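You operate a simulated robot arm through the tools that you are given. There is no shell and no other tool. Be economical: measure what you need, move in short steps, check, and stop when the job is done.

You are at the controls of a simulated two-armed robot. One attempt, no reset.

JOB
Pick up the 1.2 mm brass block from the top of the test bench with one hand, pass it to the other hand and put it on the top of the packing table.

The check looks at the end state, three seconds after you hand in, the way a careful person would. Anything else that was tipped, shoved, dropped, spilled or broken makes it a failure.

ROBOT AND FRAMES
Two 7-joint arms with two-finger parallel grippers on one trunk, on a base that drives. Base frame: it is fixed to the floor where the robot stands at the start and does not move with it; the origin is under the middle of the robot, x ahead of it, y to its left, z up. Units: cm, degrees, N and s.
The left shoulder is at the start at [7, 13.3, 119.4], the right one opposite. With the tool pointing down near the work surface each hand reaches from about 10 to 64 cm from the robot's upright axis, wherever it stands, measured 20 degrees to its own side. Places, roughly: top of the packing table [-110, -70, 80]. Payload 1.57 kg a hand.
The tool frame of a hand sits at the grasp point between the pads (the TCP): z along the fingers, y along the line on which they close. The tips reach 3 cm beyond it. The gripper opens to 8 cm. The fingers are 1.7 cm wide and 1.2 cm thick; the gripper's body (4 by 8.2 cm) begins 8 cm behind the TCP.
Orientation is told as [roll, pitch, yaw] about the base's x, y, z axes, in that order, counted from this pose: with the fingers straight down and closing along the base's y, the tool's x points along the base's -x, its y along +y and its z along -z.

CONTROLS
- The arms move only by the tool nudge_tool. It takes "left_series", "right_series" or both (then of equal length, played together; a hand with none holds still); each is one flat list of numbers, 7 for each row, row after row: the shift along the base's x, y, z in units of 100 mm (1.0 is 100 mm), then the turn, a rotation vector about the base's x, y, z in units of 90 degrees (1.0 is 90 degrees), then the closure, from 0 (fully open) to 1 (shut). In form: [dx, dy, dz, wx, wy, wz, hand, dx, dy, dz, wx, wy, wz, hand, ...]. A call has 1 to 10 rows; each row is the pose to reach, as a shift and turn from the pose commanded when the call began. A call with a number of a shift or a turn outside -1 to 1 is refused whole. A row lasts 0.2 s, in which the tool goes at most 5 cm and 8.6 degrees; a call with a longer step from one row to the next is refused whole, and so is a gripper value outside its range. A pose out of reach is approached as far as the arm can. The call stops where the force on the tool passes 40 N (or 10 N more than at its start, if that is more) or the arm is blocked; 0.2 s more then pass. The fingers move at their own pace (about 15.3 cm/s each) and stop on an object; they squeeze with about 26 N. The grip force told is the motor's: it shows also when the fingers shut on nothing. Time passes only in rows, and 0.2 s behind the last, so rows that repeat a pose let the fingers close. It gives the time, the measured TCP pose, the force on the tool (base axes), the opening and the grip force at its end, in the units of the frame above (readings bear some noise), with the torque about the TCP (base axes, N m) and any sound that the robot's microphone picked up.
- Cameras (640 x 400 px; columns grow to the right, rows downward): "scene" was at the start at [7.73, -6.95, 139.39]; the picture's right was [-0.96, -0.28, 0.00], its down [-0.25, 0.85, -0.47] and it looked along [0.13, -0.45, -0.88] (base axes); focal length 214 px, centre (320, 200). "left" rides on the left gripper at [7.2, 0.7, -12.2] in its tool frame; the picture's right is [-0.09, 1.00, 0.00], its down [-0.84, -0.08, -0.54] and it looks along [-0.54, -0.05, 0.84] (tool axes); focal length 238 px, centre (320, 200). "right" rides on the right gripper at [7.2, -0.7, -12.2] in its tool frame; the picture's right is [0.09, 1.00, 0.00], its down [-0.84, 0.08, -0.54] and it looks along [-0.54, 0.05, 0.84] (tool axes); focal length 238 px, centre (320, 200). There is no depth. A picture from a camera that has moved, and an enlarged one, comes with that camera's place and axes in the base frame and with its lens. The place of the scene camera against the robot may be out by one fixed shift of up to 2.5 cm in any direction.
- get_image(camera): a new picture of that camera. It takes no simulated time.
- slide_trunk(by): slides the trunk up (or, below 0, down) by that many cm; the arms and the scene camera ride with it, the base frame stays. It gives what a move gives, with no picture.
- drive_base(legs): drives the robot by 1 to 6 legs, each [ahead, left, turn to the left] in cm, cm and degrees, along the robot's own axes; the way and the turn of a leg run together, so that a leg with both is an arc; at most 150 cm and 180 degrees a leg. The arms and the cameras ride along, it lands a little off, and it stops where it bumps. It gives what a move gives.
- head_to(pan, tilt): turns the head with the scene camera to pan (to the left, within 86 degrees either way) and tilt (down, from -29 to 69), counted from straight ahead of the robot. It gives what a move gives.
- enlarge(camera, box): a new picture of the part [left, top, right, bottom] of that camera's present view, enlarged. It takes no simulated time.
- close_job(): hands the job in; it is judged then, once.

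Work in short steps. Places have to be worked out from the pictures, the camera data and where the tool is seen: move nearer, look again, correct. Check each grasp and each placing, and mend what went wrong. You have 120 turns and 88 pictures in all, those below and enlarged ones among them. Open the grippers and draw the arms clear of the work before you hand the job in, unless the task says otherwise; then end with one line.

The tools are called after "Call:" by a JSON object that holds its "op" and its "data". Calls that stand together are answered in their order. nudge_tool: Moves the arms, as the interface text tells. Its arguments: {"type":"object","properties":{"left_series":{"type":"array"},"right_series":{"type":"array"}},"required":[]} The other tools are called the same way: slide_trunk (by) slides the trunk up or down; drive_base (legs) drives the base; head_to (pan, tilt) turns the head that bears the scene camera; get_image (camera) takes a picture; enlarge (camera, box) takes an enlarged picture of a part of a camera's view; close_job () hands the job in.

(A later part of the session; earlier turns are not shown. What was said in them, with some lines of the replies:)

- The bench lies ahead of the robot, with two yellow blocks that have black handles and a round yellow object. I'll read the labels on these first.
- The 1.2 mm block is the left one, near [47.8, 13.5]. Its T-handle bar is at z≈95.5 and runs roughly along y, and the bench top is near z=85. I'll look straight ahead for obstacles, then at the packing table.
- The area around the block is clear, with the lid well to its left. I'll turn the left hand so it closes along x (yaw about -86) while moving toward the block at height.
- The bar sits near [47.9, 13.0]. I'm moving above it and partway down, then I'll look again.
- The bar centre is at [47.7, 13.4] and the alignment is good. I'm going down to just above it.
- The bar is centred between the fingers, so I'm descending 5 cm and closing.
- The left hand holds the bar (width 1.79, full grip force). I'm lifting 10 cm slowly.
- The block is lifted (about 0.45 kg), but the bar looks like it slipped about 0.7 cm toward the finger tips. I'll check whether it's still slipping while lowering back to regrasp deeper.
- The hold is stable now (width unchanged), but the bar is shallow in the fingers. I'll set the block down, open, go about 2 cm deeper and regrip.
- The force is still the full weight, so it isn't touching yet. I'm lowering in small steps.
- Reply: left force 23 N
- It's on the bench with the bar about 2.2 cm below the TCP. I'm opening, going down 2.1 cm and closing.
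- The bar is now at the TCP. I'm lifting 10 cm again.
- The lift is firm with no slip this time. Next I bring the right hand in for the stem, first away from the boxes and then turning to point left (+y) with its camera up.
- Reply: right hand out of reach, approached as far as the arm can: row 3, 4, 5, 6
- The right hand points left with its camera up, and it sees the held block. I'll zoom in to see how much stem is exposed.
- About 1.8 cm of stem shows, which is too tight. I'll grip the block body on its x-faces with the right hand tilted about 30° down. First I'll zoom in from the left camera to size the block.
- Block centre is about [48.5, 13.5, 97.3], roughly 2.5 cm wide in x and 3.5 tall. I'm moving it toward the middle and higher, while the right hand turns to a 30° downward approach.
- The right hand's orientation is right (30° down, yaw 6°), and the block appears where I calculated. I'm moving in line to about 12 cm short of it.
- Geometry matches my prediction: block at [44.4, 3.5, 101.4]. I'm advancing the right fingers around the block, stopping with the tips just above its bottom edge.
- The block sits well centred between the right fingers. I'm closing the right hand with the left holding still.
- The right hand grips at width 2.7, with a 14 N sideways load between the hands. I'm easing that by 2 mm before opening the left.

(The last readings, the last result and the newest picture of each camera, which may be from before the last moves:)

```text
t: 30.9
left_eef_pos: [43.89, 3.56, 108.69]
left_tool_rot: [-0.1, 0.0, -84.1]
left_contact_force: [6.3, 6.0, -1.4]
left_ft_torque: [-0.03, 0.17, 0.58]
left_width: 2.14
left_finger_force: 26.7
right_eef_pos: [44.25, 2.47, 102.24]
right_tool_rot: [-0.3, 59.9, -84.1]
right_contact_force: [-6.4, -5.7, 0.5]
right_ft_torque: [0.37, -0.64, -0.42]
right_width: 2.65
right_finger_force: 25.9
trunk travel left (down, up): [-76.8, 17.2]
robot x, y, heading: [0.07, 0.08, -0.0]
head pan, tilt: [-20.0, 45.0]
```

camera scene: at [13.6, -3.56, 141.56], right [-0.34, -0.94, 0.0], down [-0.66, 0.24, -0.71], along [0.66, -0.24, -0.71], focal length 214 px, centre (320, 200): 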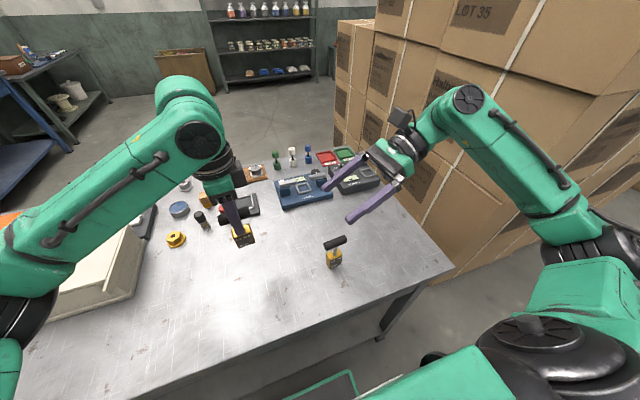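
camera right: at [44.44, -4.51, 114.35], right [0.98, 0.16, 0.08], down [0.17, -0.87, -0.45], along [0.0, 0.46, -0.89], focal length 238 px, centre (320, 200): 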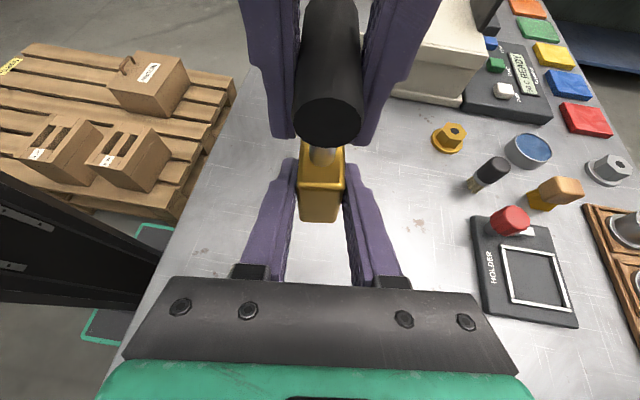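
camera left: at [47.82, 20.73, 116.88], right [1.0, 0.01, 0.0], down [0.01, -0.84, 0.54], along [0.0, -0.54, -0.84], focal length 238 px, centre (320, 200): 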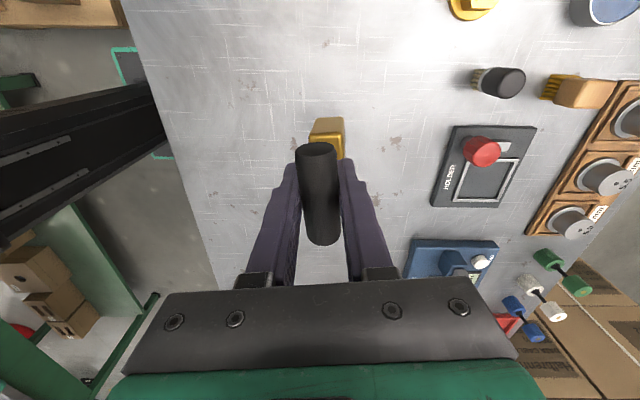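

The load is down to 6 N, so I'm opening the left hand and raising it straight up.

Call:
{"op": "nudge_tool", "data": {"left_series": [0, 0, 0, 0, 0, 0, 0.6, 0, 0, 0, 0, 0, 0, 0.3, 0, 0, 0, 0, 0, 0, 0.2, 0, 0, 0, 0, 0, 0, 0.2, 0, 0, 0.2, 0, 0, 0, 0.2, 0, 0, 0.5, 0, 0, 0, 0.2, 0, 0, 0.8, 0, 0, 0, 0.2, 0, 0, 1.0, 0, 0, 0, 0.2]}}

Call:
{"op": "get_image", "data": {"camera": "right"}}

Call:
{"op": "get_image", "data": {"camera": "scene"}}

```text
t: 32.7
left_eef_pos: [43.92, 3.59, 118.71]
left_tool_rot: [-0.1, 0.0, -84.1]
left_contact_force: [0.1, 0.2, -0.6]
left_ft_torque: [0.02, -0.01, -0.02]
left_width: 6.42
left_finger_force: 0.2
right_eef_pos: [44.14, 2.58, 102.09]
right_tool_rot: [-0.2, 60.0, -84.0]
right_contact_force: [0.6, -0.3, -0.1]
right_ft_torque: [-0.05, 0.03, -0.02]
right_width: 2.59
right_finger_force: 26.3
trunk travel left (down, up): [-76.8, 17.2]
robot x, y, heading: [0.07, 0.13, 0.1]
head pan, tilt: [-20.0, 45.0]
```

```text
51 pictures are left
camera right: at [44.24, -4.53, 114.41], right [0.99, 0.15, 0.08], down [0.17, -0.87, -0.45], along [0.0, 0.46, -0.89], focal length 238 px, centre (320, 200)
```

right: 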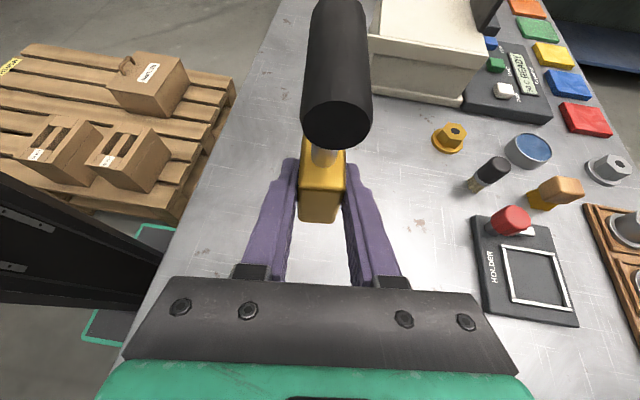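

```text
50 pictures are left
camera scene: at [13.59, -3.56, 141.56], right [-0.34, -0.94, 0.0], down [-0.66, 0.24, -0.71], along [0.66, -0.24, -0.71], focal length 214 px, centre (320, 200)
```

scene: 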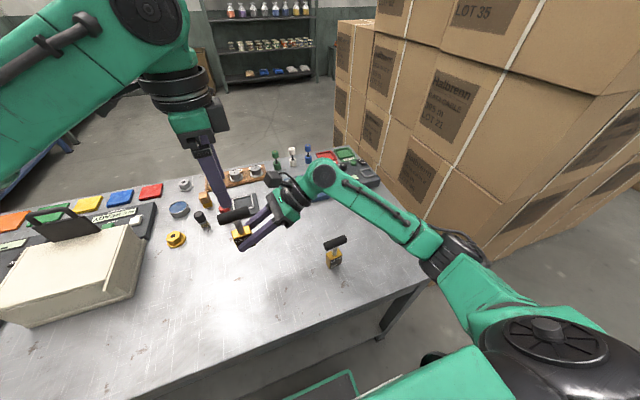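

The right hand holds the block alone. I'm moving the left hand clear and raising and retracting the right before driving.

Call:
{"op": "nudge_tool", "data": {"left_series": [0, 0.25, 0.1, 0, 0, 0, 0.2, 0, 0.5, 0.1, 0, 0, 0, 0.2, -0.1, 0.75, 0.1, 0, 0, 0, 0.2, -0.2, 1.0, 0.1, 0, 0, 0, 0.2, -0.35, 1.0, 0.1, 0, 0, 0, 0.2, -0.5, 1.0, 0.1, 0, 0, 0, 0.2, -0.6, 1.0, 0.1, 0, 0, 0, 0.2, -0.7, 1.0, 0.1, 0, 0, 0, 0.2, -0.8, 1.0, 0.1, 0, 0, 0, 0.2], "right_series": [0, 0, 0.05, 0, 0, 0, 1, 0, 0, 0.15, 0, 0, 0, 1, 0, 0, 0.3, 0, 0, 0, 1, 0, -0.1, 0.45, 0, 0, 0, 1, -0.1, -0.2, 0.6, 0, 0, 0, 1, -0.2, -0.3, 0.7, 0, 0, 0, 1, -0.3, -0.4, 0.8, 0, 0, 0, 1, -0.4, -0.5, 0.85, 0, 0, 0, 1, -0.5, -0.5, 0.9, 0, 0, 0, 1]}}

Call:
{"op": "get_image", "data": {"camera": "right"}}

Call:
{"op": "get_image", "data": {"camera": "scene"}}

```text
t: 34.7
left_eef_pos: [35.75, 13.42, 119.7]
left_tool_rot: [0.1, -0.1, -84.2]
left_contact_force: [-0.7, 0.6, -0.5]
left_ft_torque: [0.01, -0.02, 0.0]
left_width: 6.4
left_finger_force: 0.0
right_eef_pos: [39.0, -2.43, 111.39]
right_tool_rot: [-0.1, 60.0, -83.9]
right_contact_force: [0.0, 0.1, -4.8]
right_ft_torque: [-0.05, -0.04, -0.01]
right_width: 2.59
right_finger_force: 25.5
trunk travel left (down, up): [-76.8, 17.2]
robot x, y, heading: [-0.13, -0.28, 0.0]
head pan, tilt: [-20.0, 45.0]
```

```text
49 pictures are left
camera right: at [39.14, -9.48, 123.62], right [0.99, 0.15, 0.08], down [0.17, -0.87, -0.45], along [0.0, 0.46, -0.89], focal length 238 px, centre (320, 200)
```

right: 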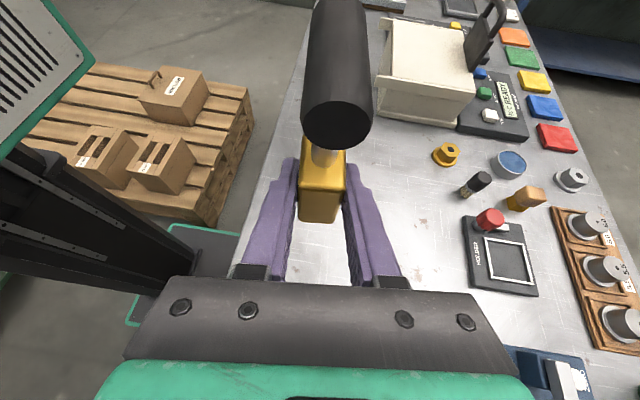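

```text
48 pictures are left
camera scene: at [13.51, -3.51, 141.57], right [-0.34, -0.94, 0.0], down [-0.66, 0.24, -0.71], along [0.66, -0.24, -0.71], focal length 214 px, centre (320, 200)
```

scene: 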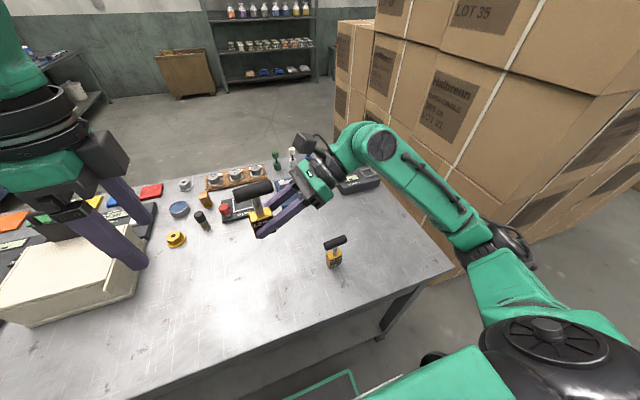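

The block is held securely, and the hand carries its weight. I'm backing straight away from the bench, then shifting right a little to keep clear of the pallet.

Call:
{"op": "drive_base", "data": {"legs": [[-30, 0, 0], [0, -20, 0]]}}

Call:
{"op": "head_to", "data": {"pan": 86, "tilt": 40}}

Call:
{"op": "get_image", "data": {"camera": "scene"}}

```text
t: 37.9
left_eef_pos: [6.43, -6.38, 119.56]
left_tool_rot: [-0.1, 0.0, -83.9]
left_contact_force: [0.3, 0.4, 0.5]
left_ft_torque: [0.01, -0.02, 0.01]
left_width: 6.38
left_finger_force: 0.0
right_eef_pos: [9.68, -22.52, 111.37]
right_tool_rot: [-0.2, 59.9, -83.9]
right_contact_force: [-0.2, 0.8, -5.0]
right_ft_torque: [-0.05, -0.01, -0.01]
right_width: 2.59
right_finger_force: 26.2
trunk travel left (down, up): [-76.8, 17.2]
robot x, y, heading: [-29.36, -20.32, 0.1]
head pan, tilt: [-20.0, 45.0]
```

```text
t: 39.8
left_eef_pos: [6.4, -6.82, 119.58]
left_tool_rot: [-0.1, 0.0, -84.0]
left_contact_force: [0.0, 0.0, -0.6]
left_ft_torque: [0.03, 0.02, 0.01]
left_width: 6.41
left_finger_force: 0.1
right_eef_pos: [9.66, -22.77, 111.36]
right_tool_rot: [-0.3, 60.0, -83.9]
right_contact_force: [-0.7, 1.0, -4.5]
right_ft_torque: [-0.05, -0.01, 0.0]
right_width: 2.56
right_finger_force: 25.9
trunk travel left (down, up): [-76.8, 17.2]
robot x, y, heading: [-29.36, -20.4, 0.4]
head pan, tilt: [85.9, 40.0]
```

```text
47 pictures are left
camera scene: at [-22.89, -12.62, 142.29], right [1.0, -0.07, 0.0], down [-0.04, -0.64, -0.77], along [0.05, 0.76, -0.64], focal length 214 px, centre (320, 200)
```

scene: 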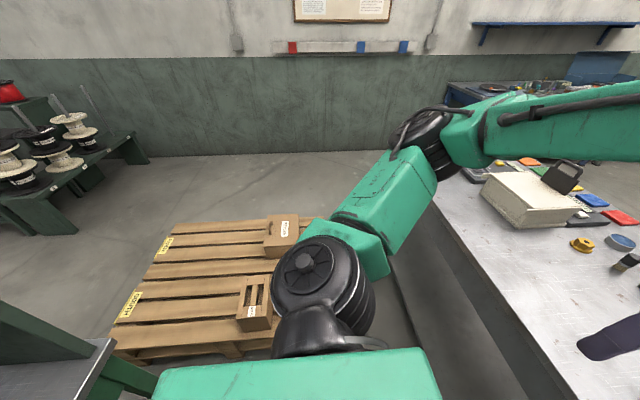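

The pallet edge is at about y=22 and the table's near edge is at x≈-76. I'll shift 10 cm further right and then turn left 90° in place.

Call:
{"op": "drive_base", "data": {"legs": [[0, -10, 0], [0, 0, 90]]}}

Call:
{"op": "head_to", "data": {"pan": 70, "tilt": 35}}

Call:
{"op": "get_image", "data": {"camera": "scene"}}

```text
t: 44.7
left_eef_pos: [-42.35, 5.6, 119.47]
left_tool_rot: [-0.1, 0.1, 5.0]
left_contact_force: [0.2, -1.5, -0.1]
left_ft_torque: [-0.01, 0.02, 0.02]
left_width: 6.4
left_finger_force: 0.2
right_eef_pos: [-26.33, 8.59, 111.39]
right_tool_rot: [-0.1, 60.0, 5.0]
right_contact_force: [-0.3, -0.3, -4.0]
right_ft_torque: [-0.01, -0.05, 0.0]
right_width: 2.61
right_finger_force: 26.5
trunk travel left (down, up): [-76.8, 17.2]
robot x, y, heading: [-29.45, -30.65, 89.3]
head pan, tilt: [85.9, 40.0]
```

```text
t: 45.5
left_eef_pos: [-42.43, 5.57, 119.58]
left_tool_rot: [-0.2, 0.0, 5.0]
left_contact_force: [0.1, -0.2, -0.6]
left_ft_torque: [0.0, 0.0, 0.04]
left_width: 6.41
left_finger_force: 0.0
right_eef_pos: [-26.34, 8.62, 111.25]
right_tool_rot: [-0.1, 60.0, 5.0]
right_contact_force: [0.1, 0.4, -4.7]
right_ft_torque: [-0.02, -0.06, 0.02]
right_width: 2.59
right_finger_force: 26.0
trunk travel left (down, up): [-76.8, 17.2]
robot x, y, heading: [-29.7, -30.83, 89.0]
head pan, tilt: [70.0, 35.0]
```

```text
46 pictures are left
camera scene: at [-36.68, -23.06, 143.04], right [0.36, 0.93, 0.0], down [0.54, -0.21, -0.82], along [-0.77, 0.29, -0.57], focal length 214 px, centre (320, 200)
```

scene: 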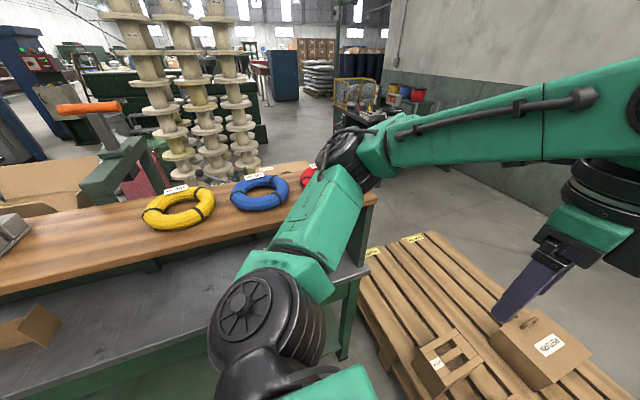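

There's a raised wooden shelf at the back of the table with grey top in front of it. My sweep radius stays short of the table, so I'll complete the turn.

Call:
{"op": "drive_base", "data": {"legs": [[0, 0, 90]]}}

Call:
{"op": "head_to", "data": {"pan": 0, "tilt": 35}}

Call:
{"op": "get_image", "data": {"camera": "scene"}}

```text
t: 49.8
left_eef_pos: [-65.18, -44.47, 119.56]
left_tool_rot: [-0.1, 0.0, 96.7]
left_contact_force: [0.3, -0.2, 0.0]
left_ft_torque: [0.05, 0.01, -0.02]
left_width: 6.41
left_finger_force: 0.0
right_eef_pos: [-68.57, -28.57, 111.25]
right_tool_rot: [-0.2, 60.0, 96.8]
right_contact_force: [-0.7, -0.5, -4.1]
right_ft_torque: [0.06, -0.01, 0.0]
right_width: 2.58
right_finger_force: 26.0
trunk travel left (down, up): [-76.8, 17.2]
robot x, y, heading: [-29.72, -30.34, -179.1]
head pan, tilt: [70.0, 35.0]
```

```text
t: 51.2
left_eef_pos: [-65.15, -44.44, 119.54]
left_tool_rot: [0.0, 0.0, 96.7]
left_contact_force: [0.3, -0.3, -0.5]
left_ft_torque: [0.02, 0.0, 0.03]
left_width: 6.43
left_finger_force: 0.0
right_eef_pos: [-68.49, -28.71, 111.32]
right_tool_rot: [-0.2, 60.0, 96.8]
right_contact_force: [-0.3, -0.2, -5.0]
right_ft_torque: [0.03, 0.01, -0.02]
right_width: 2.59
right_finger_force: 26.2
trunk travel left (down, up): [-76.8, 17.2]
robot x, y, heading: [-29.54, -30.31, -179.3]
head pan, tilt: [0.0, 35.0]
```

```text
45 pictures are left
camera scene: at [-42.43, -31.49, 143.04], right [-0.01, 1.0, 0.0], down [0.57, 0.01, -0.82], along [-0.82, -0.01, -0.57], focal length 214 px, centre (320, 200)
```

scene: 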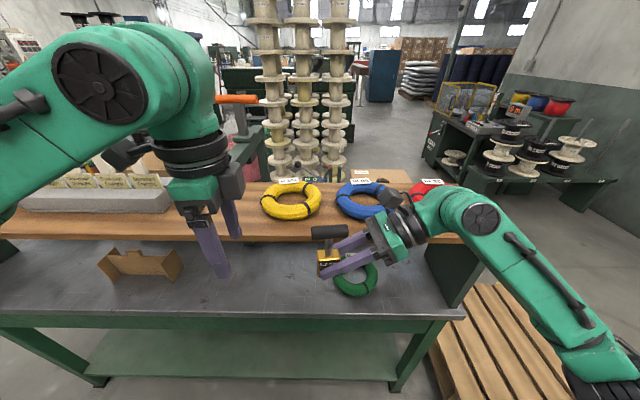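

The table's grey top has its front edge at x≈-75. A shelf at z≈108 starts slightly behind that edge, and y -70…-30 between the tray and green coil is free. I'll retract the left hand, shift left 20 cm, and look.

Call:
{"op": "nudge_tool", "data": {"left_series": [0.2, 0, 0.1, 0, 0, 0, 0.2, 0.4, 0, 0.2, 0, 0, 0, 0.2, 0.6, 0, 0.3, 0, 0, 0, 0.2, 0.8, 0, 0.4, 0, 0, 0, 0.2, 0.8, -0.2, 0.5, 0, 0, 0, 0.2, 0.8, -0.4, 0.5, 0, 0, 0, 0.2]}}

Call:
{"op": "drive_base", "data": {"legs": [[0, 20, 0]]}}

Call:
{"op": "head_to", "data": {"pan": 0, "tilt": 50}}

Call:
{"op": "get_image", "data": {"camera": "scene"}}

Call:
{"op": "get_image", "data": {"camera": "right"}}

```text
t: 52.6
left_eef_pos: [-57.09, -48.77, 124.49]
left_tool_rot: [-0.1, -0.1, 96.7]
left_contact_force: [0.0, -0.1, 0.3]
left_ft_torque: [0.01, 0.0, 0.02]
left_width: 6.39
left_finger_force: 0.0
right_eef_pos: [-68.46, -28.71, 111.45]
right_tool_rot: [-0.2, 59.9, 96.8]
right_contact_force: [0.5, -0.1, -5.3]
right_ft_torque: [0.03, 0.0, -0.05]
right_width: 2.57
right_finger_force: 26.1
trunk travel left (down, up): [-76.8, 17.2]
robot x, y, heading: [-29.19, -30.2, -179.2]
head pan, tilt: [0.0, 35.0]
```

```text
t: 54.2
left_eef_pos: [-56.85, -68.39, 124.48]
left_tool_rot: [0.1, 0.2, 96.7]
left_contact_force: [0.7, -0.7, -0.8]
left_ft_torque: [0.01, -0.01, -0.01]
left_width: 6.39
left_finger_force: 0.1
right_eef_pos: [-68.27, -48.47, 111.35]
right_tool_rot: [-0.3, 60.1, 96.9]
right_contact_force: [0.1, 0.9, -5.0]
right_ft_torque: [-0.01, -0.01, 0.01]
right_width: 2.57
right_finger_force: 25.9
trunk travel left (down, up): [-76.8, 17.2]
robot x, y, heading: [-29.25, -50.54, -179.1]
head pan, tilt: [0.0, 35.0]
```

```text
t: 55.0
left_eef_pos: [-56.9, -68.81, 124.39]
left_tool_rot: [-0.1, 0.0, 96.8]
left_contact_force: [0.5, -0.2, -0.5]
left_ft_torque: [-0.01, 0.02, 0.04]
left_width: 6.39
left_finger_force: 0.1
right_eef_pos: [-68.37, -48.7, 111.29]
right_tool_rot: [-0.3, 59.9, 96.8]
right_contact_force: [0.6, 0.3, -4.1]
right_ft_torque: [0.03, 0.02, 0.02]
right_width: 2.59
right_finger_force: 26.2
trunk travel left (down, up): [-76.8, 17.2]
robot x, y, heading: [-29.06, -50.79, -179.2]
head pan, tilt: [0.0, 50.0]
```

```text
44 pictures are left
camera scene: at [-41.02, -51.64, 140.87], right [-0.02, 1.0, 0.0], down [0.77, 0.01, -0.64], along [-0.64, -0.01, -0.77], focal length 214 px, centre (320, 200)
```

scene: 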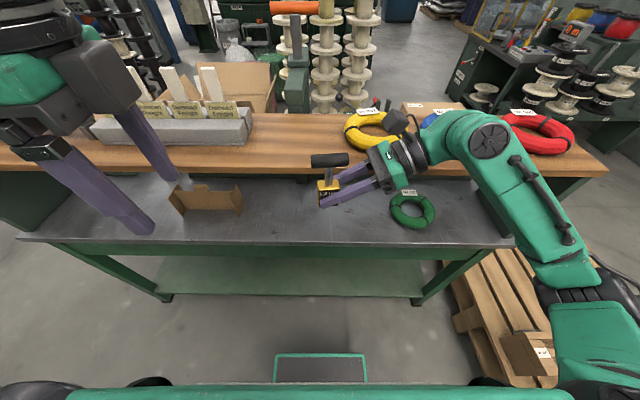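

```text
43 pictures are left
camera right: at [-68.48, -41.84, 123.55], right [-0.98, -0.17, 0.08], down [-0.18, 0.87, -0.45], along [0.01, -0.46, -0.89], focal length 238 px, centre (320, 200)
```

right: 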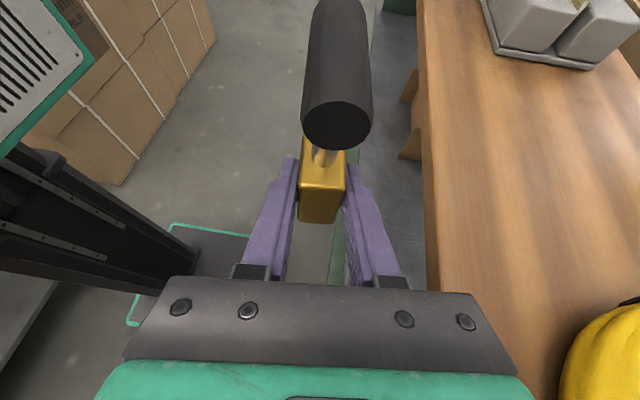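

Shelf front edge is at x≈-79, z≈105, and the table edge at x≈-74.3, so the block must slide in low under the shelf. I'm pulling the right hand back 6 cm and lowering it in front of the table.

Call:
{"op": "nudge_tool", "data": {"right_series": [0.15, 0, 0, 0, 0, 0, 1, 0.3, 0, 0, 0, 0, 0, 1, 0.45, 0, -0.1, 0, 0, 0, 1, 0.55, 0, -0.25, 0, 0, 0, 1, 0.6, 0, -0.4, 0, 0, 0, 1, 0.6, 0, -0.55, 0, 0, 0, 1, 0.6, 0, -0.7, 0, 0, 0, 1, 0.6, 0, -0.85, 0, 0, 0, 1, 0.6, 0, -1.0, 0, 0, 0, 1]}}

Call:
{"op": "nudge_tool", "data": {"right_series": [0, 0, -0.15, 0, 0, 0, 1, 0, 0, -0.3, 0, 0, 0, 1, 0, 0, -0.45, 0, 0, 0, 1, 0, 0, -0.6, 0, 0, 0, 1, 0, 0, -0.75, 0, 0, 0, 1, 0, 0, -0.9, 0, 0, 0, 1, 0, 0, -1.0, 0, 0, 0, 1]}}

Call:
{"op": "get_image", "data": {"camera": "scene"}}

Call:
{"op": "get_image", "data": {"camera": "right"}}

```text
t: 57.0
left_eef_pos: [-56.9, -68.65, 124.44]
left_tool_rot: [-0.1, 0.0, 96.8]
left_contact_force: [1.3, 0.2, -0.6]
left_ft_torque: [-0.03, 0.03, 0.0]
left_width: 6.37
left_finger_force: 0.0
right_eef_pos: [-62.49, -48.6, 101.28]
right_tool_rot: [-0.2, 60.0, 96.8]
right_contact_force: [-0.5, 0.2, -4.3]
right_ft_torque: [0.04, 0.04, 0.01]
right_width: 2.58
right_finger_force: 26.3
trunk travel left (down, up): [-76.8, 17.2]
robot x, y, heading: [-29.13, -50.37, -179.3]
head pan, tilt: [0.0, 50.0]
```

```text
t: 58.5
left_eef_pos: [-56.91, -68.76, 124.63]
left_tool_rot: [-0.1, 0.0, 96.8]
left_contact_force: [0.2, 0.2, -0.5]
left_ft_torque: [0.0, -0.03, 0.0]
left_width: 6.4
left_finger_force: 0.0
right_eef_pos: [-62.37, -48.75, 91.2]
right_tool_rot: [-0.3, 60.0, 96.8]
right_contact_force: [0.3, 0.0, -4.7]
right_ft_torque: [0.02, 0.01, 0.01]
right_width: 2.58
right_finger_force: 25.7
trunk travel left (down, up): [-76.8, 17.2]
robot x, y, heading: [-29.31, -50.2, -179.0]
head pan, tilt: [0.0, 50.0]
```

```text
42 pictures are left
camera scene: at [-41.01, -51.54, 140.87], right [-0.02, 1.0, 0.0], down [0.77, 0.01, -0.64], along [-0.64, -0.01, -0.77], focal length 214 px, centre (320, 200)
```

scene: 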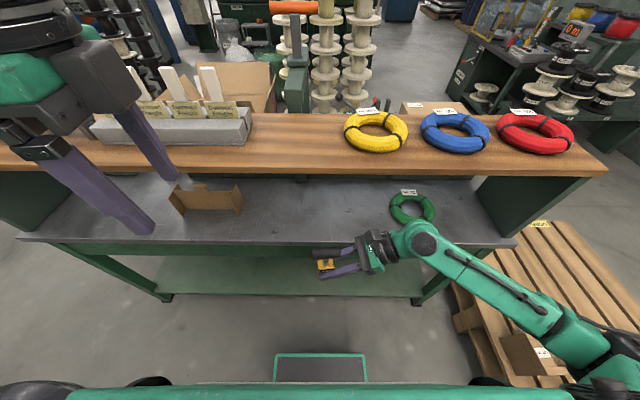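

```text
41 pictures are left
camera right: at [-62.52, -41.83, 103.53], right [-0.98, -0.17, 0.08], down [-0.18, 0.87, -0.45], along [0.01, -0.46, -0.89], focal length 238 px, centre (320, 200)
```

right: 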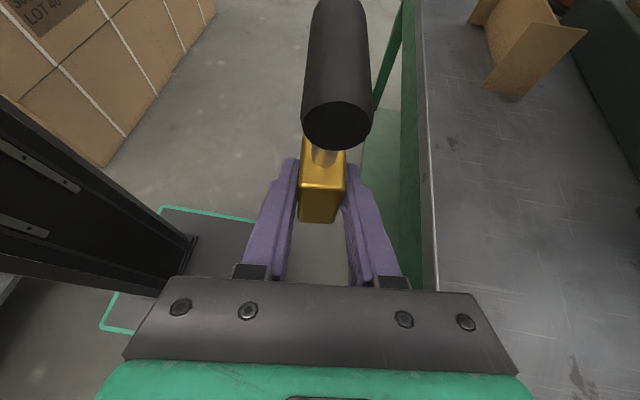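

Table top is clear here. Wrist clearance under the shelf would be slim, so I'll yaw the hand 45° to point forward-left, keeping the wrist out in front of the shelf, and come down a bit.

Call:
{"op": "nudge_tool", "data": {"right_series": [0, 0, -0.05, 0, 0, -0.08, 1, 0, 0, -0.1, 0, 0, -0.16, 1, 0, 0, -0.15, 0, 0, -0.24, 1, 0, 0, -0.2, 0, 0, -0.32, 1, 0, 0, -0.25, 0, 0, -0.4, 1, 0, 0, -0.3, 0, 0, -0.48, 1, 0, 0, -0.35, 0, 0, -0.5, 1, 0, 0, -0.4, 0, 0, -0.5, 1]}}

Call:
{"op": "get_image", "data": {"camera": "scene"}}

Call:
{"op": "get_image", "data": {"camera": "right"}}

```text
t: 60.4
left_eef_pos: [-56.88, -68.76, 124.54]
left_tool_rot: [-0.1, 0.1, 96.8]
left_contact_force: [0.3, 0.1, 0.4]
left_ft_torque: [0.01, -0.01, 0.01]
left_width: 6.39
left_finger_force: 0.0
right_eef_pos: [-62.33, -48.78, 87.29]
right_tool_rot: [-0.2, 59.9, 51.8]
right_contact_force: [-0.4, 0.3, -3.9]
right_ft_torque: [0.05, 0.0, 0.01]
right_width: 2.6
right_finger_force: 26.4
trunk travel left (down, up): [-76.8, 17.2]
robot x, y, heading: [-29.09, -50.71, -179.0]
head pan, tilt: [0.0, 50.0]
```

```text
40 pictures are left
camera scene: at [-41.02, -51.52, 140.87], right [-0.02, 1.0, 0.0], down [0.77, 0.01, -0.64], along [-0.64, -0.01, -0.77], focal length 214 px, centre (320, 200)
```

scene: 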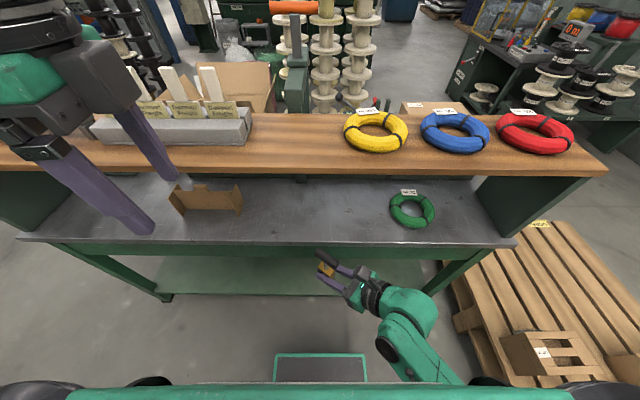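

```text
39 pictures are left
camera right: at [-57.53, -43.67, 99.55], right [-0.81, 0.58, 0.08], down [0.49, 0.75, -0.45], along [-0.32, -0.33, -0.89], focal length 238 px, centre (320, 200)
```

right: 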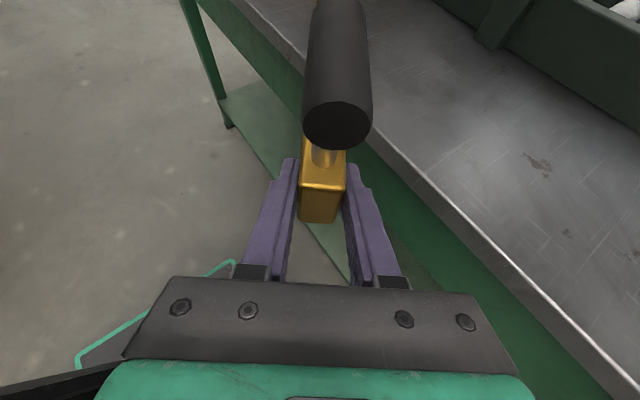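

The hand now points diagonally, with the block bottom at about z=84.6 and the table at about 80.4. I'm moving forward over the table edge.

Call:
{"op": "nudge_tool", "data": {"right_series": [-0.2, 0, 0, 0, 0, 0, 1, -0.4, 0, 0, 0, 0, 0, 1, -0.6, 0, 0, 0, 0, 0, 1, -0.8, 0, 0, 0, 0, 0, 1, -1.0, 0, 0, 0, 0, 0, 1]}}

Call:
{"op": "get_image", "data": {"camera": "scene"}}

Call:
{"op": "get_image", "data": {"camera": "right"}}

```text
t: 61.5
left_eef_pos: [-57.07, -68.78, 124.52]
left_tool_rot: [-0.1, -0.1, 96.8]
left_contact_force: [-0.6, 0.4, 0.8]
left_ft_torque: [0.0, -0.04, -0.01]
left_width: 6.4
left_finger_force: 0.0
right_eef_pos: [-72.54, -48.79, 87.34]
right_tool_rot: [-0.3, 59.9, 51.8]
right_contact_force: [-0.7, -0.3, -3.4]
right_ft_torque: [0.08, 0.01, 0.03]
right_width: 2.59
right_finger_force: 26.0
trunk travel left (down, up): [-76.8, 17.2]
robot x, y, heading: [-29.33, -50.73, -179.2]
head pan, tilt: [0.0, 50.0]
```

```text
38 pictures are left
camera scene: at [-41.12, -51.56, 140.86], right [-0.02, 1.0, 0.0], down [0.77, 0.01, -0.64], along [-0.64, -0.01, -0.77], focal length 214 px, centre (320, 200)
```

scene: 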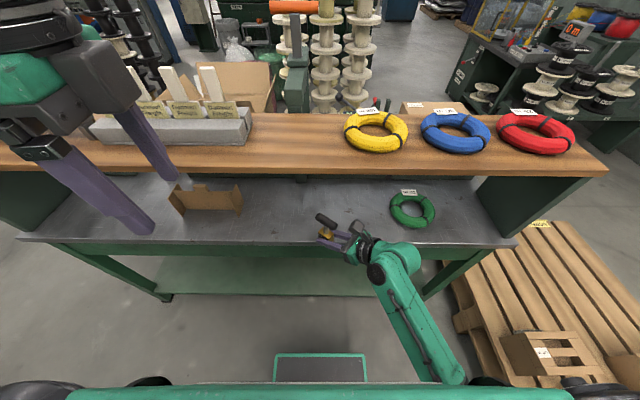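

```text
37 pictures are left
camera right: at [-67.65, -43.76, 99.5], right [-0.81, 0.58, 0.08], down [0.49, 0.75, -0.45], along [-0.32, -0.33, -0.89], focal length 238 px, centre (320, 200)
```

right: 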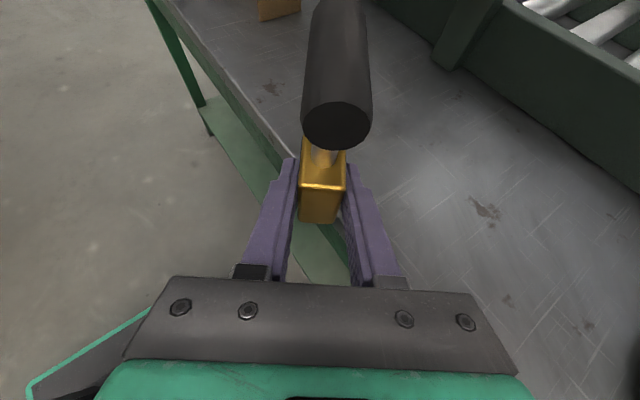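

Clear so far. I'm going another 10 cm in, slightly lower, to get well onto the top.

Call:
{"op": "nudge_tool", "data": {"right_series": [-0.2, 0, -0.1, 0, 0, 0, 1, -0.4, 0, -0.15, 0, 0, 0, 1, -0.6, 0, -0.2, 0, 0, 0, 1, -0.8, 0, -0.2, 0, 0, 0, 1, -1.0, 0, -0.2, 0, 0, 0, 1, -1.0, 0, -0.2, 0, 0, 0, 1]}}

Call:
{"op": "get_image", "data": {"camera": "scene"}}

Call:
{"op": "get_image", "data": {"camera": "right"}}

```text
t: 63.0
left_eef_pos: [-56.78, -68.76, 124.53]
left_tool_rot: [0.0, 0.0, 96.8]
left_contact_force: [0.0, -0.8, 0.6]
left_ft_torque: [0.02, 0.0, 0.02]
left_width: 6.42
left_finger_force: 0.1
right_eef_pos: [-82.21, -48.76, 85.5]
right_tool_rot: [-0.3, 60.0, 51.9]
right_contact_force: [0.3, 0.7, -4.5]
right_ft_torque: [0.02, -0.02, 0.0]
right_width: 2.61
right_finger_force: 25.8
trunk travel left (down, up): [-76.8, 17.2]
robot x, y, heading: [-29.3, -50.59, -179.2]
head pan, tilt: [0.0, 50.0]
```

```text
36 pictures are left
camera scene: at [-40.99, -51.53, 140.87], right [-0.02, 1.0, 0.0], down [0.77, 0.01, -0.64], along [-0.64, -0.01, -0.77], focal length 214 px, centre (320, 200)
```

scene: 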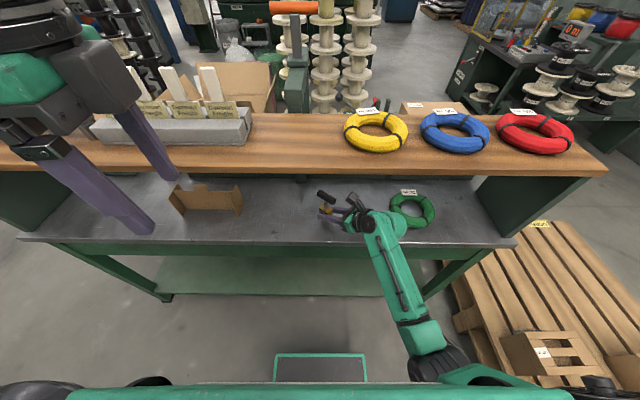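

```text
35 pictures are left
camera right: at [-77.4, -43.68, 97.73], right [-0.81, 0.58, 0.08], down [0.49, 0.75, -0.45], along [-0.32, -0.33, -0.89], focal length 238 px, centre (320, 200)
```

right: 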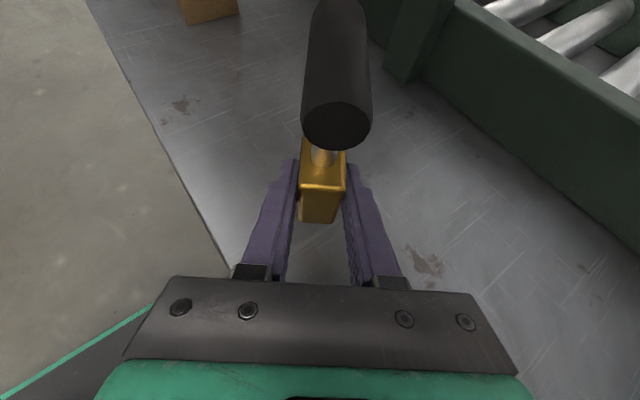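

The block is over the table with good margin from the edge. I'm lowering gently until it touches.

Call:
{"op": "nudge_tool", "data": {"right_series": [0, 0, -0.05, 0, 0, 0, 1, 0, 0, -0.1, 0, 0, 0, 1, 0, 0, -0.14, 0, 0, 0, 1, 0, 0, -0.18, 0, 0, 0, 1]}}

Call:
{"op": "enlarge", "data": {"camera": "right", "box": [220, 120, 420, 280]}}

```text
t: 64.0
left_eef_pos: [-57.0, -68.75, 124.47]
left_tool_rot: [0.0, -0.1, 96.8]
left_contact_force: [-0.7, 0.3, -0.5]
left_ft_torque: [0.01, 0.02, 0.05]
left_width: 6.4
left_finger_force: 0.0
right_eef_pos: [-82.36, -48.81, 83.42]
right_tool_rot: [-0.3, 59.9, 51.8]
right_contact_force: [-0.4, 0.7, -4.6]
right_ft_torque: [0.02, -0.03, 0.02]
right_width: 2.6
right_finger_force: 25.8
trunk travel left (down, up): [-76.8, 17.2]
robot x, y, heading: [-29.14, -50.45, -178.9]
head pan, tilt: [0.0, 50.0]
```

```text
2.50 times, centred on (320, 200) of right
camera zoom: at [-77.49, -43.7, 95.66], right [-0.81, 0.58, 0.08], down [0.49, 0.75, -0.45], along [-0.32, -0.33, -0.89], focal length 596 px, centre (320, 200)
```

zoom: 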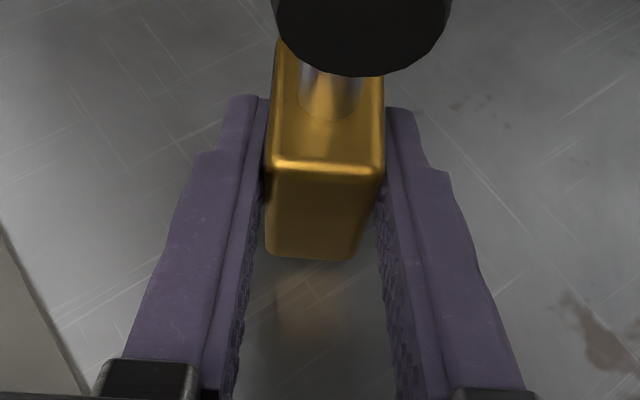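

It's not touching yet (full weight on the hand). I'm lowering in 1.5 mm steps.

Call:
{"op": "nudge_tool", "data": {"right_series": [0, 0, -0.015, 0, 0, 0, 1, 0, 0, -0.03, 0, 0, 0, 1, 0, 0, -0.045, 0, 0, 0, 1]}}

```text
t: 64.8
left_eef_pos: [-56.93, -68.66, 124.42]
left_tool_rot: [0.0, 0.0, 96.8]
left_contact_force: [0.9, 1.0, 0.4]
left_ft_torque: [0.02, 0.0, 0.0]
left_width: 6.37
left_finger_force: 0.0
right_eef_pos: [-82.28, -48.8, 83.05]
right_tool_rot: [-0.1, 60.1, 52.1]
right_contact_force: [-1.2, 0.3, -0.7]
right_ft_torque: [0.08, 0.0, 0.05]
right_width: 2.6
right_finger_force: 26.0
trunk travel left (down, up): [-76.8, 17.2]
robot x, y, heading: [-29.06, -50.59, -179.1]
head pan, tilt: [0.0, 50.0]
```

Contact is starting, since the load has dropped to about 0. I'll go 1 mm more.

Call:
{"op": "nudge_tool", "data": {"right_series": [0, 0, -0.01, 0, 0, 0, 1, 0, 0, -0.01, 0, 0, 0, 1]}}

Call:
{"op": "enlarge", "data": {"camera": "right", "box": [220, 120, 420, 280]}}

```text
t: 65.3
left_eef_pos: [-56.81, -68.76, 124.57]
left_tool_rot: [0.0, 0.0, 96.8]
left_contact_force: [0.1, -0.8, -0.1]
left_ft_torque: [-0.02, 0.02, 0.01]
left_width: 6.4
left_finger_force: 0.2
right_eef_pos: [-82.27, -48.79, 83.23]
right_tool_rot: [0.1, 60.1, 52.1]
right_contact_force: [-3.6, -0.4, 8.8]
right_ft_torque: [0.05, -0.09, -0.02]
right_width: 2.58
right_finger_force: 25.7
trunk travel left (down, up): [-76.8, 17.2]
robot x, y, heading: [-29.14, -50.47, -179.1]
head pan, tilt: [0.0, 50.0]
```

```text
2.50 times, centred on (320, 200) of right
camera zoom: at [-77.45, -43.68, 95.35], right [-0.81, 0.58, 0.08], down [0.48, 0.75, -0.46], along [-0.32, -0.33, -0.89], focal length 596 px, centre (320, 200)
```

zoom: 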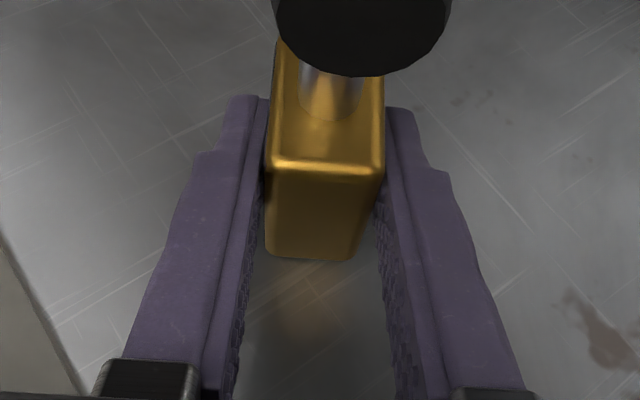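

It's resting on the table at 9 N. I'm opening the fingers in place.

Call:
{"op": "nudge_tool", "data": {"right_series": [0, 0, 0.01, 0, 0, 0, 0.6, 0, 0, 0.01, 0, 0, 0, 0.4, 0, 0, 0.01, 0, 0, 0, 0.2, 0, 0, 0.01, 0, 0, 0, 0.1, 0, 0, 0.01, 0, 0, 0, 0.1]}}

Call:
{"op": "get_image", "data": {"camera": "right"}}

Call:
{"op": "enlarge", "data": {"camera": "scene", "box": [270, 160, 450, 280]}}

```text
t: 66.5
left_eef_pos: [-56.81, -68.69, 124.55]
left_tool_rot: [0.0, 0.0, 96.7]
left_contact_force: [0.0, 1.3, -0.1]
left_ft_torque: [0.03, -0.01, 0.01]
left_width: 6.41
left_finger_force: 0.1
right_eef_pos: [-82.32, -48.71, 83.01]
right_tool_rot: [-0.1, 60.0, 51.9]
right_contact_force: [0.3, -0.3, -0.5]
right_ft_torque: [0.0, -0.01, 0.03]
right_width: 7.19
right_finger_force: 0.1
trunk travel left (down, up): [-76.8, 17.2]
robot x, y, heading: [-29.33, -50.44, -179.1]
head pan, tilt: [0.0, 50.0]
```

```text
32 pictures are left
camera right: at [-77.45, -43.65, 95.33], right [-0.81, 0.58, 0.08], down [0.49, 0.75, -0.45], along [-0.32, -0.33, -0.89], focal length 238 px, centre (320, 200)
```

right: 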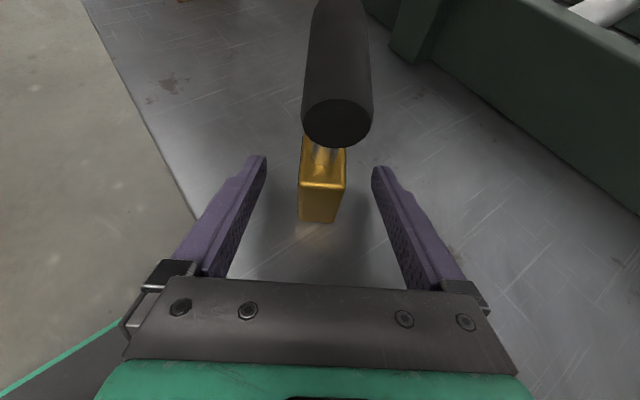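

```text
3.33 times, centred on (360, 220) of scene
camera zoom: at [-40.94, -51.54, 140.87], right [-0.02, 1.0, 0.0], down [0.77, 0.01, -0.64], along [-0.64, -0.01, -0.77], focal length 715 px, centre (187, 133)
```

zoom: 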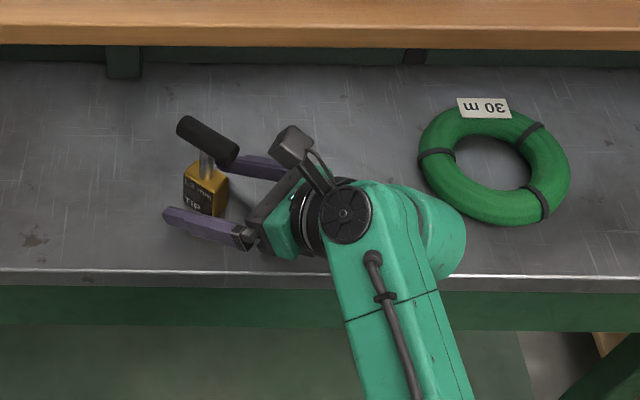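

The block stands free and upright. I'm withdrawing the hand straight back along its own axis.

Call:
{"op": "nudge_tool", "data": {"right_series": [0.11, 0.136, 0.1, 0, 0, 0, 0.1, 0.215, 0.27, 0.2, 0, 0, 0, 0.1, 0.32, 0.41, 0.3, 0, 0, 0, 0.1, 0.43, 0.54, 0.4, 0, 0, 0, 0.1, 0.54, 0.68, 0.5, 0, 0, 0, 0.1, 0.7, 0.68, 0.5, 0, 0, 0, 0.1, 0.85, 0.68, 0.5, 0, 0, 0, 0.1, 1.0, 0.68, 0.5, 0, 0, 0, 0.1]}}

Call:
{"op": "get_image", "data": {"camera": "scene"}}

Call:
{"op": "enlarge", "data": {"camera": "scene", "box": [270, 160, 450, 280]}}

```text
t: 68.3
left_eef_pos: [-56.69, -68.53, 124.52]
left_tool_rot: [0.0, 0.1, 96.8]
left_contact_force: [0.4, -0.6, 0.2]
left_ft_torque: [0.01, 0.01, 0.0]
left_width: 6.4
left_finger_force: 0.1
right_eef_pos: [-72.28, -41.9, 88.12]
right_tool_rot: [-0.1, 60.0, 52.0]
right_contact_force: [0.0, 0.5, 0.2]
right_ft_torque: [0.0, 0.0, 0.0]
right_width: 7.17
right_finger_force: 0.0
trunk travel left (down, up): [-76.8, 17.2]
robot x, y, heading: [-29.47, -50.81, -179.1]
head pan, tilt: [0.0, 50.0]
```

```text
30 pictures are left
camera scene: at [-40.89, -51.53, 140.88], right [-0.02, 1.0, 0.0], down [0.77, 0.01, -0.64], along [-0.64, -0.01, -0.77], focal length 214 px, centre (320, 200)
```

scene: 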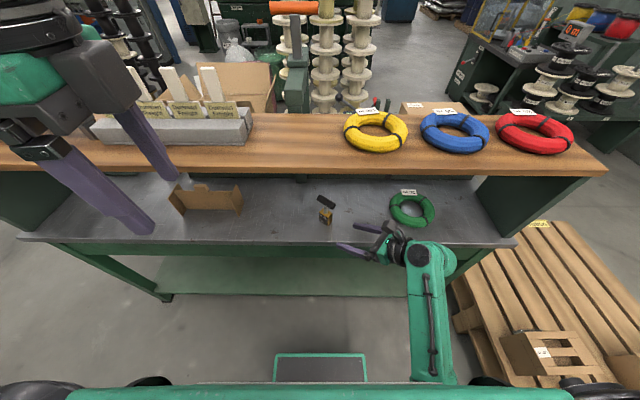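

```text
3.33 times, centred on (360, 220) of scene
camera zoom: at [-40.89, -51.53, 140.88], right [-0.02, 1.0, 0.0], down [0.77, 0.01, -0.64], along [-0.64, -0.01, -0.77], focal length 715 px, centre (187, 133)
```

zoom: 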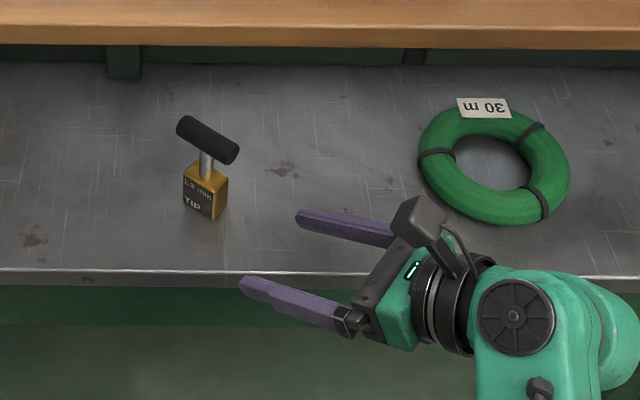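

The block stands upright on the packing table. I'm pulling the right arm further clear of the table and fully opening both grippers.

Call:
{"op": "nudge_tool", "data": {"right_series": [0.2, 0, 0, 0, 0, 0, 0, 0.4, 0, 0, 0, 0, 0, 0, 0.6, 0, 0, 0, 0, 0, 0, 0.8, 0, 0, 0, 0, 0, 0, 1.0, 0, 0, 0, 0, 0, 0], "left_series": [0, 0, 0, 0, 0, 0, 0, 0, 0, 0, 0, 0, 0, 0, 0, 0, 0, 0, 0, 0, 0, 0, 0, 0, 0, 0, 0, 0, 0, 0, 0, 0, 0, 0, 0]}}

Call:
{"op": "drive_base", "data": {"legs": [[-10, 0, 0]]}}

Call:
{"op": "get_image", "data": {"camera": "scene"}}

```text
t: 69.7
left_eef_pos: [-56.84, -68.64, 124.55]
left_tool_rot: [-0.1, 0.0, 96.7]
left_contact_force: [-0.7, -0.7, -0.3]
left_ft_torque: [-0.02, 0.01, 0.01]
left_width: 8.02
left_finger_force: 0.1
right_eef_pos: [-60.99, -39.64, 86.14]
right_tool_rot: [7.7, 51.9, 65.4]
right_contact_force: [0.1, -0.8, 0.4]
right_ft_torque: [-0.05, 0.01, 0.0]
right_width: 8.02
right_finger_force: 0.1
right hand out of reach, approached as far as the arm can: row 5
trunk travel left (down, up): [-76.8, 17.2]
robot x, y, heading: [-29.1, -50.6, -179.1]
head pan, tilt: [0.0, 50.0]
stopped in row 5 (right hand): the arm was blocked; the commanded pose is now the measured one
```

```text
t: 70.9
left_eef_pos: [-47.1, -68.52, 124.51]
left_tool_rot: [-0.1, 0.0, 96.7]
left_contact_force: [0.2, -0.3, 0.3]
left_ft_torque: [0.0, 0.01, 0.02]
left_width: 8.03
left_finger_force: 0.0
right_eef_pos: [-51.04, -39.62, 86.02]
right_tool_rot: [7.6, 52.1, 65.3]
right_contact_force: [-0.6, -0.2, -0.5]
right_ft_torque: [-0.04, -0.02, 0.0]
right_width: 8.02
right_finger_force: 0.0
trunk travel left (down, up): [-76.8, 17.2]
robot x, y, heading: [-18.97, -50.41, -179.1]
head pan, tilt: [0.0, 50.0]
```

```text
28 pictures are left
camera scene: at [-31.12, -51.37, 140.86], right [-0.01, 1.0, 0.0], down [0.77, 0.01, -0.64], along [-0.64, -0.01, -0.77], focal length 214 px, centre (320, 200)
```

scene: 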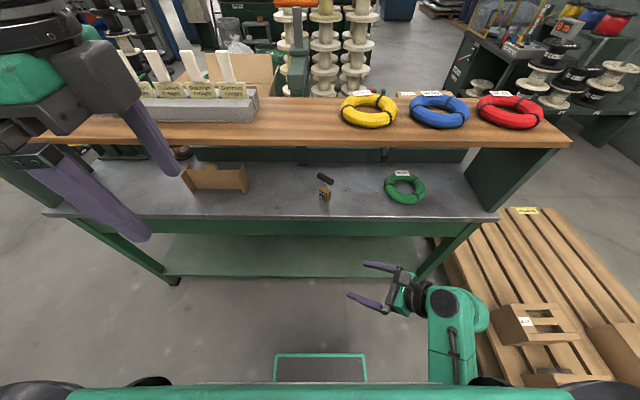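

The block is standing on the packing table, nothing else moved, and both arms are clear with grippers open. The last-row stop was just the arm's reach limit. I'm handing in.

Call:
{"op": "close_job", "data": {}}

```text
The job is handed in.
```

The 1.2 mm brass block was picked up by the left hand, passed to the right, and now stands upright on the packing table; I saw nothing else disturbed, and the job is handed in.
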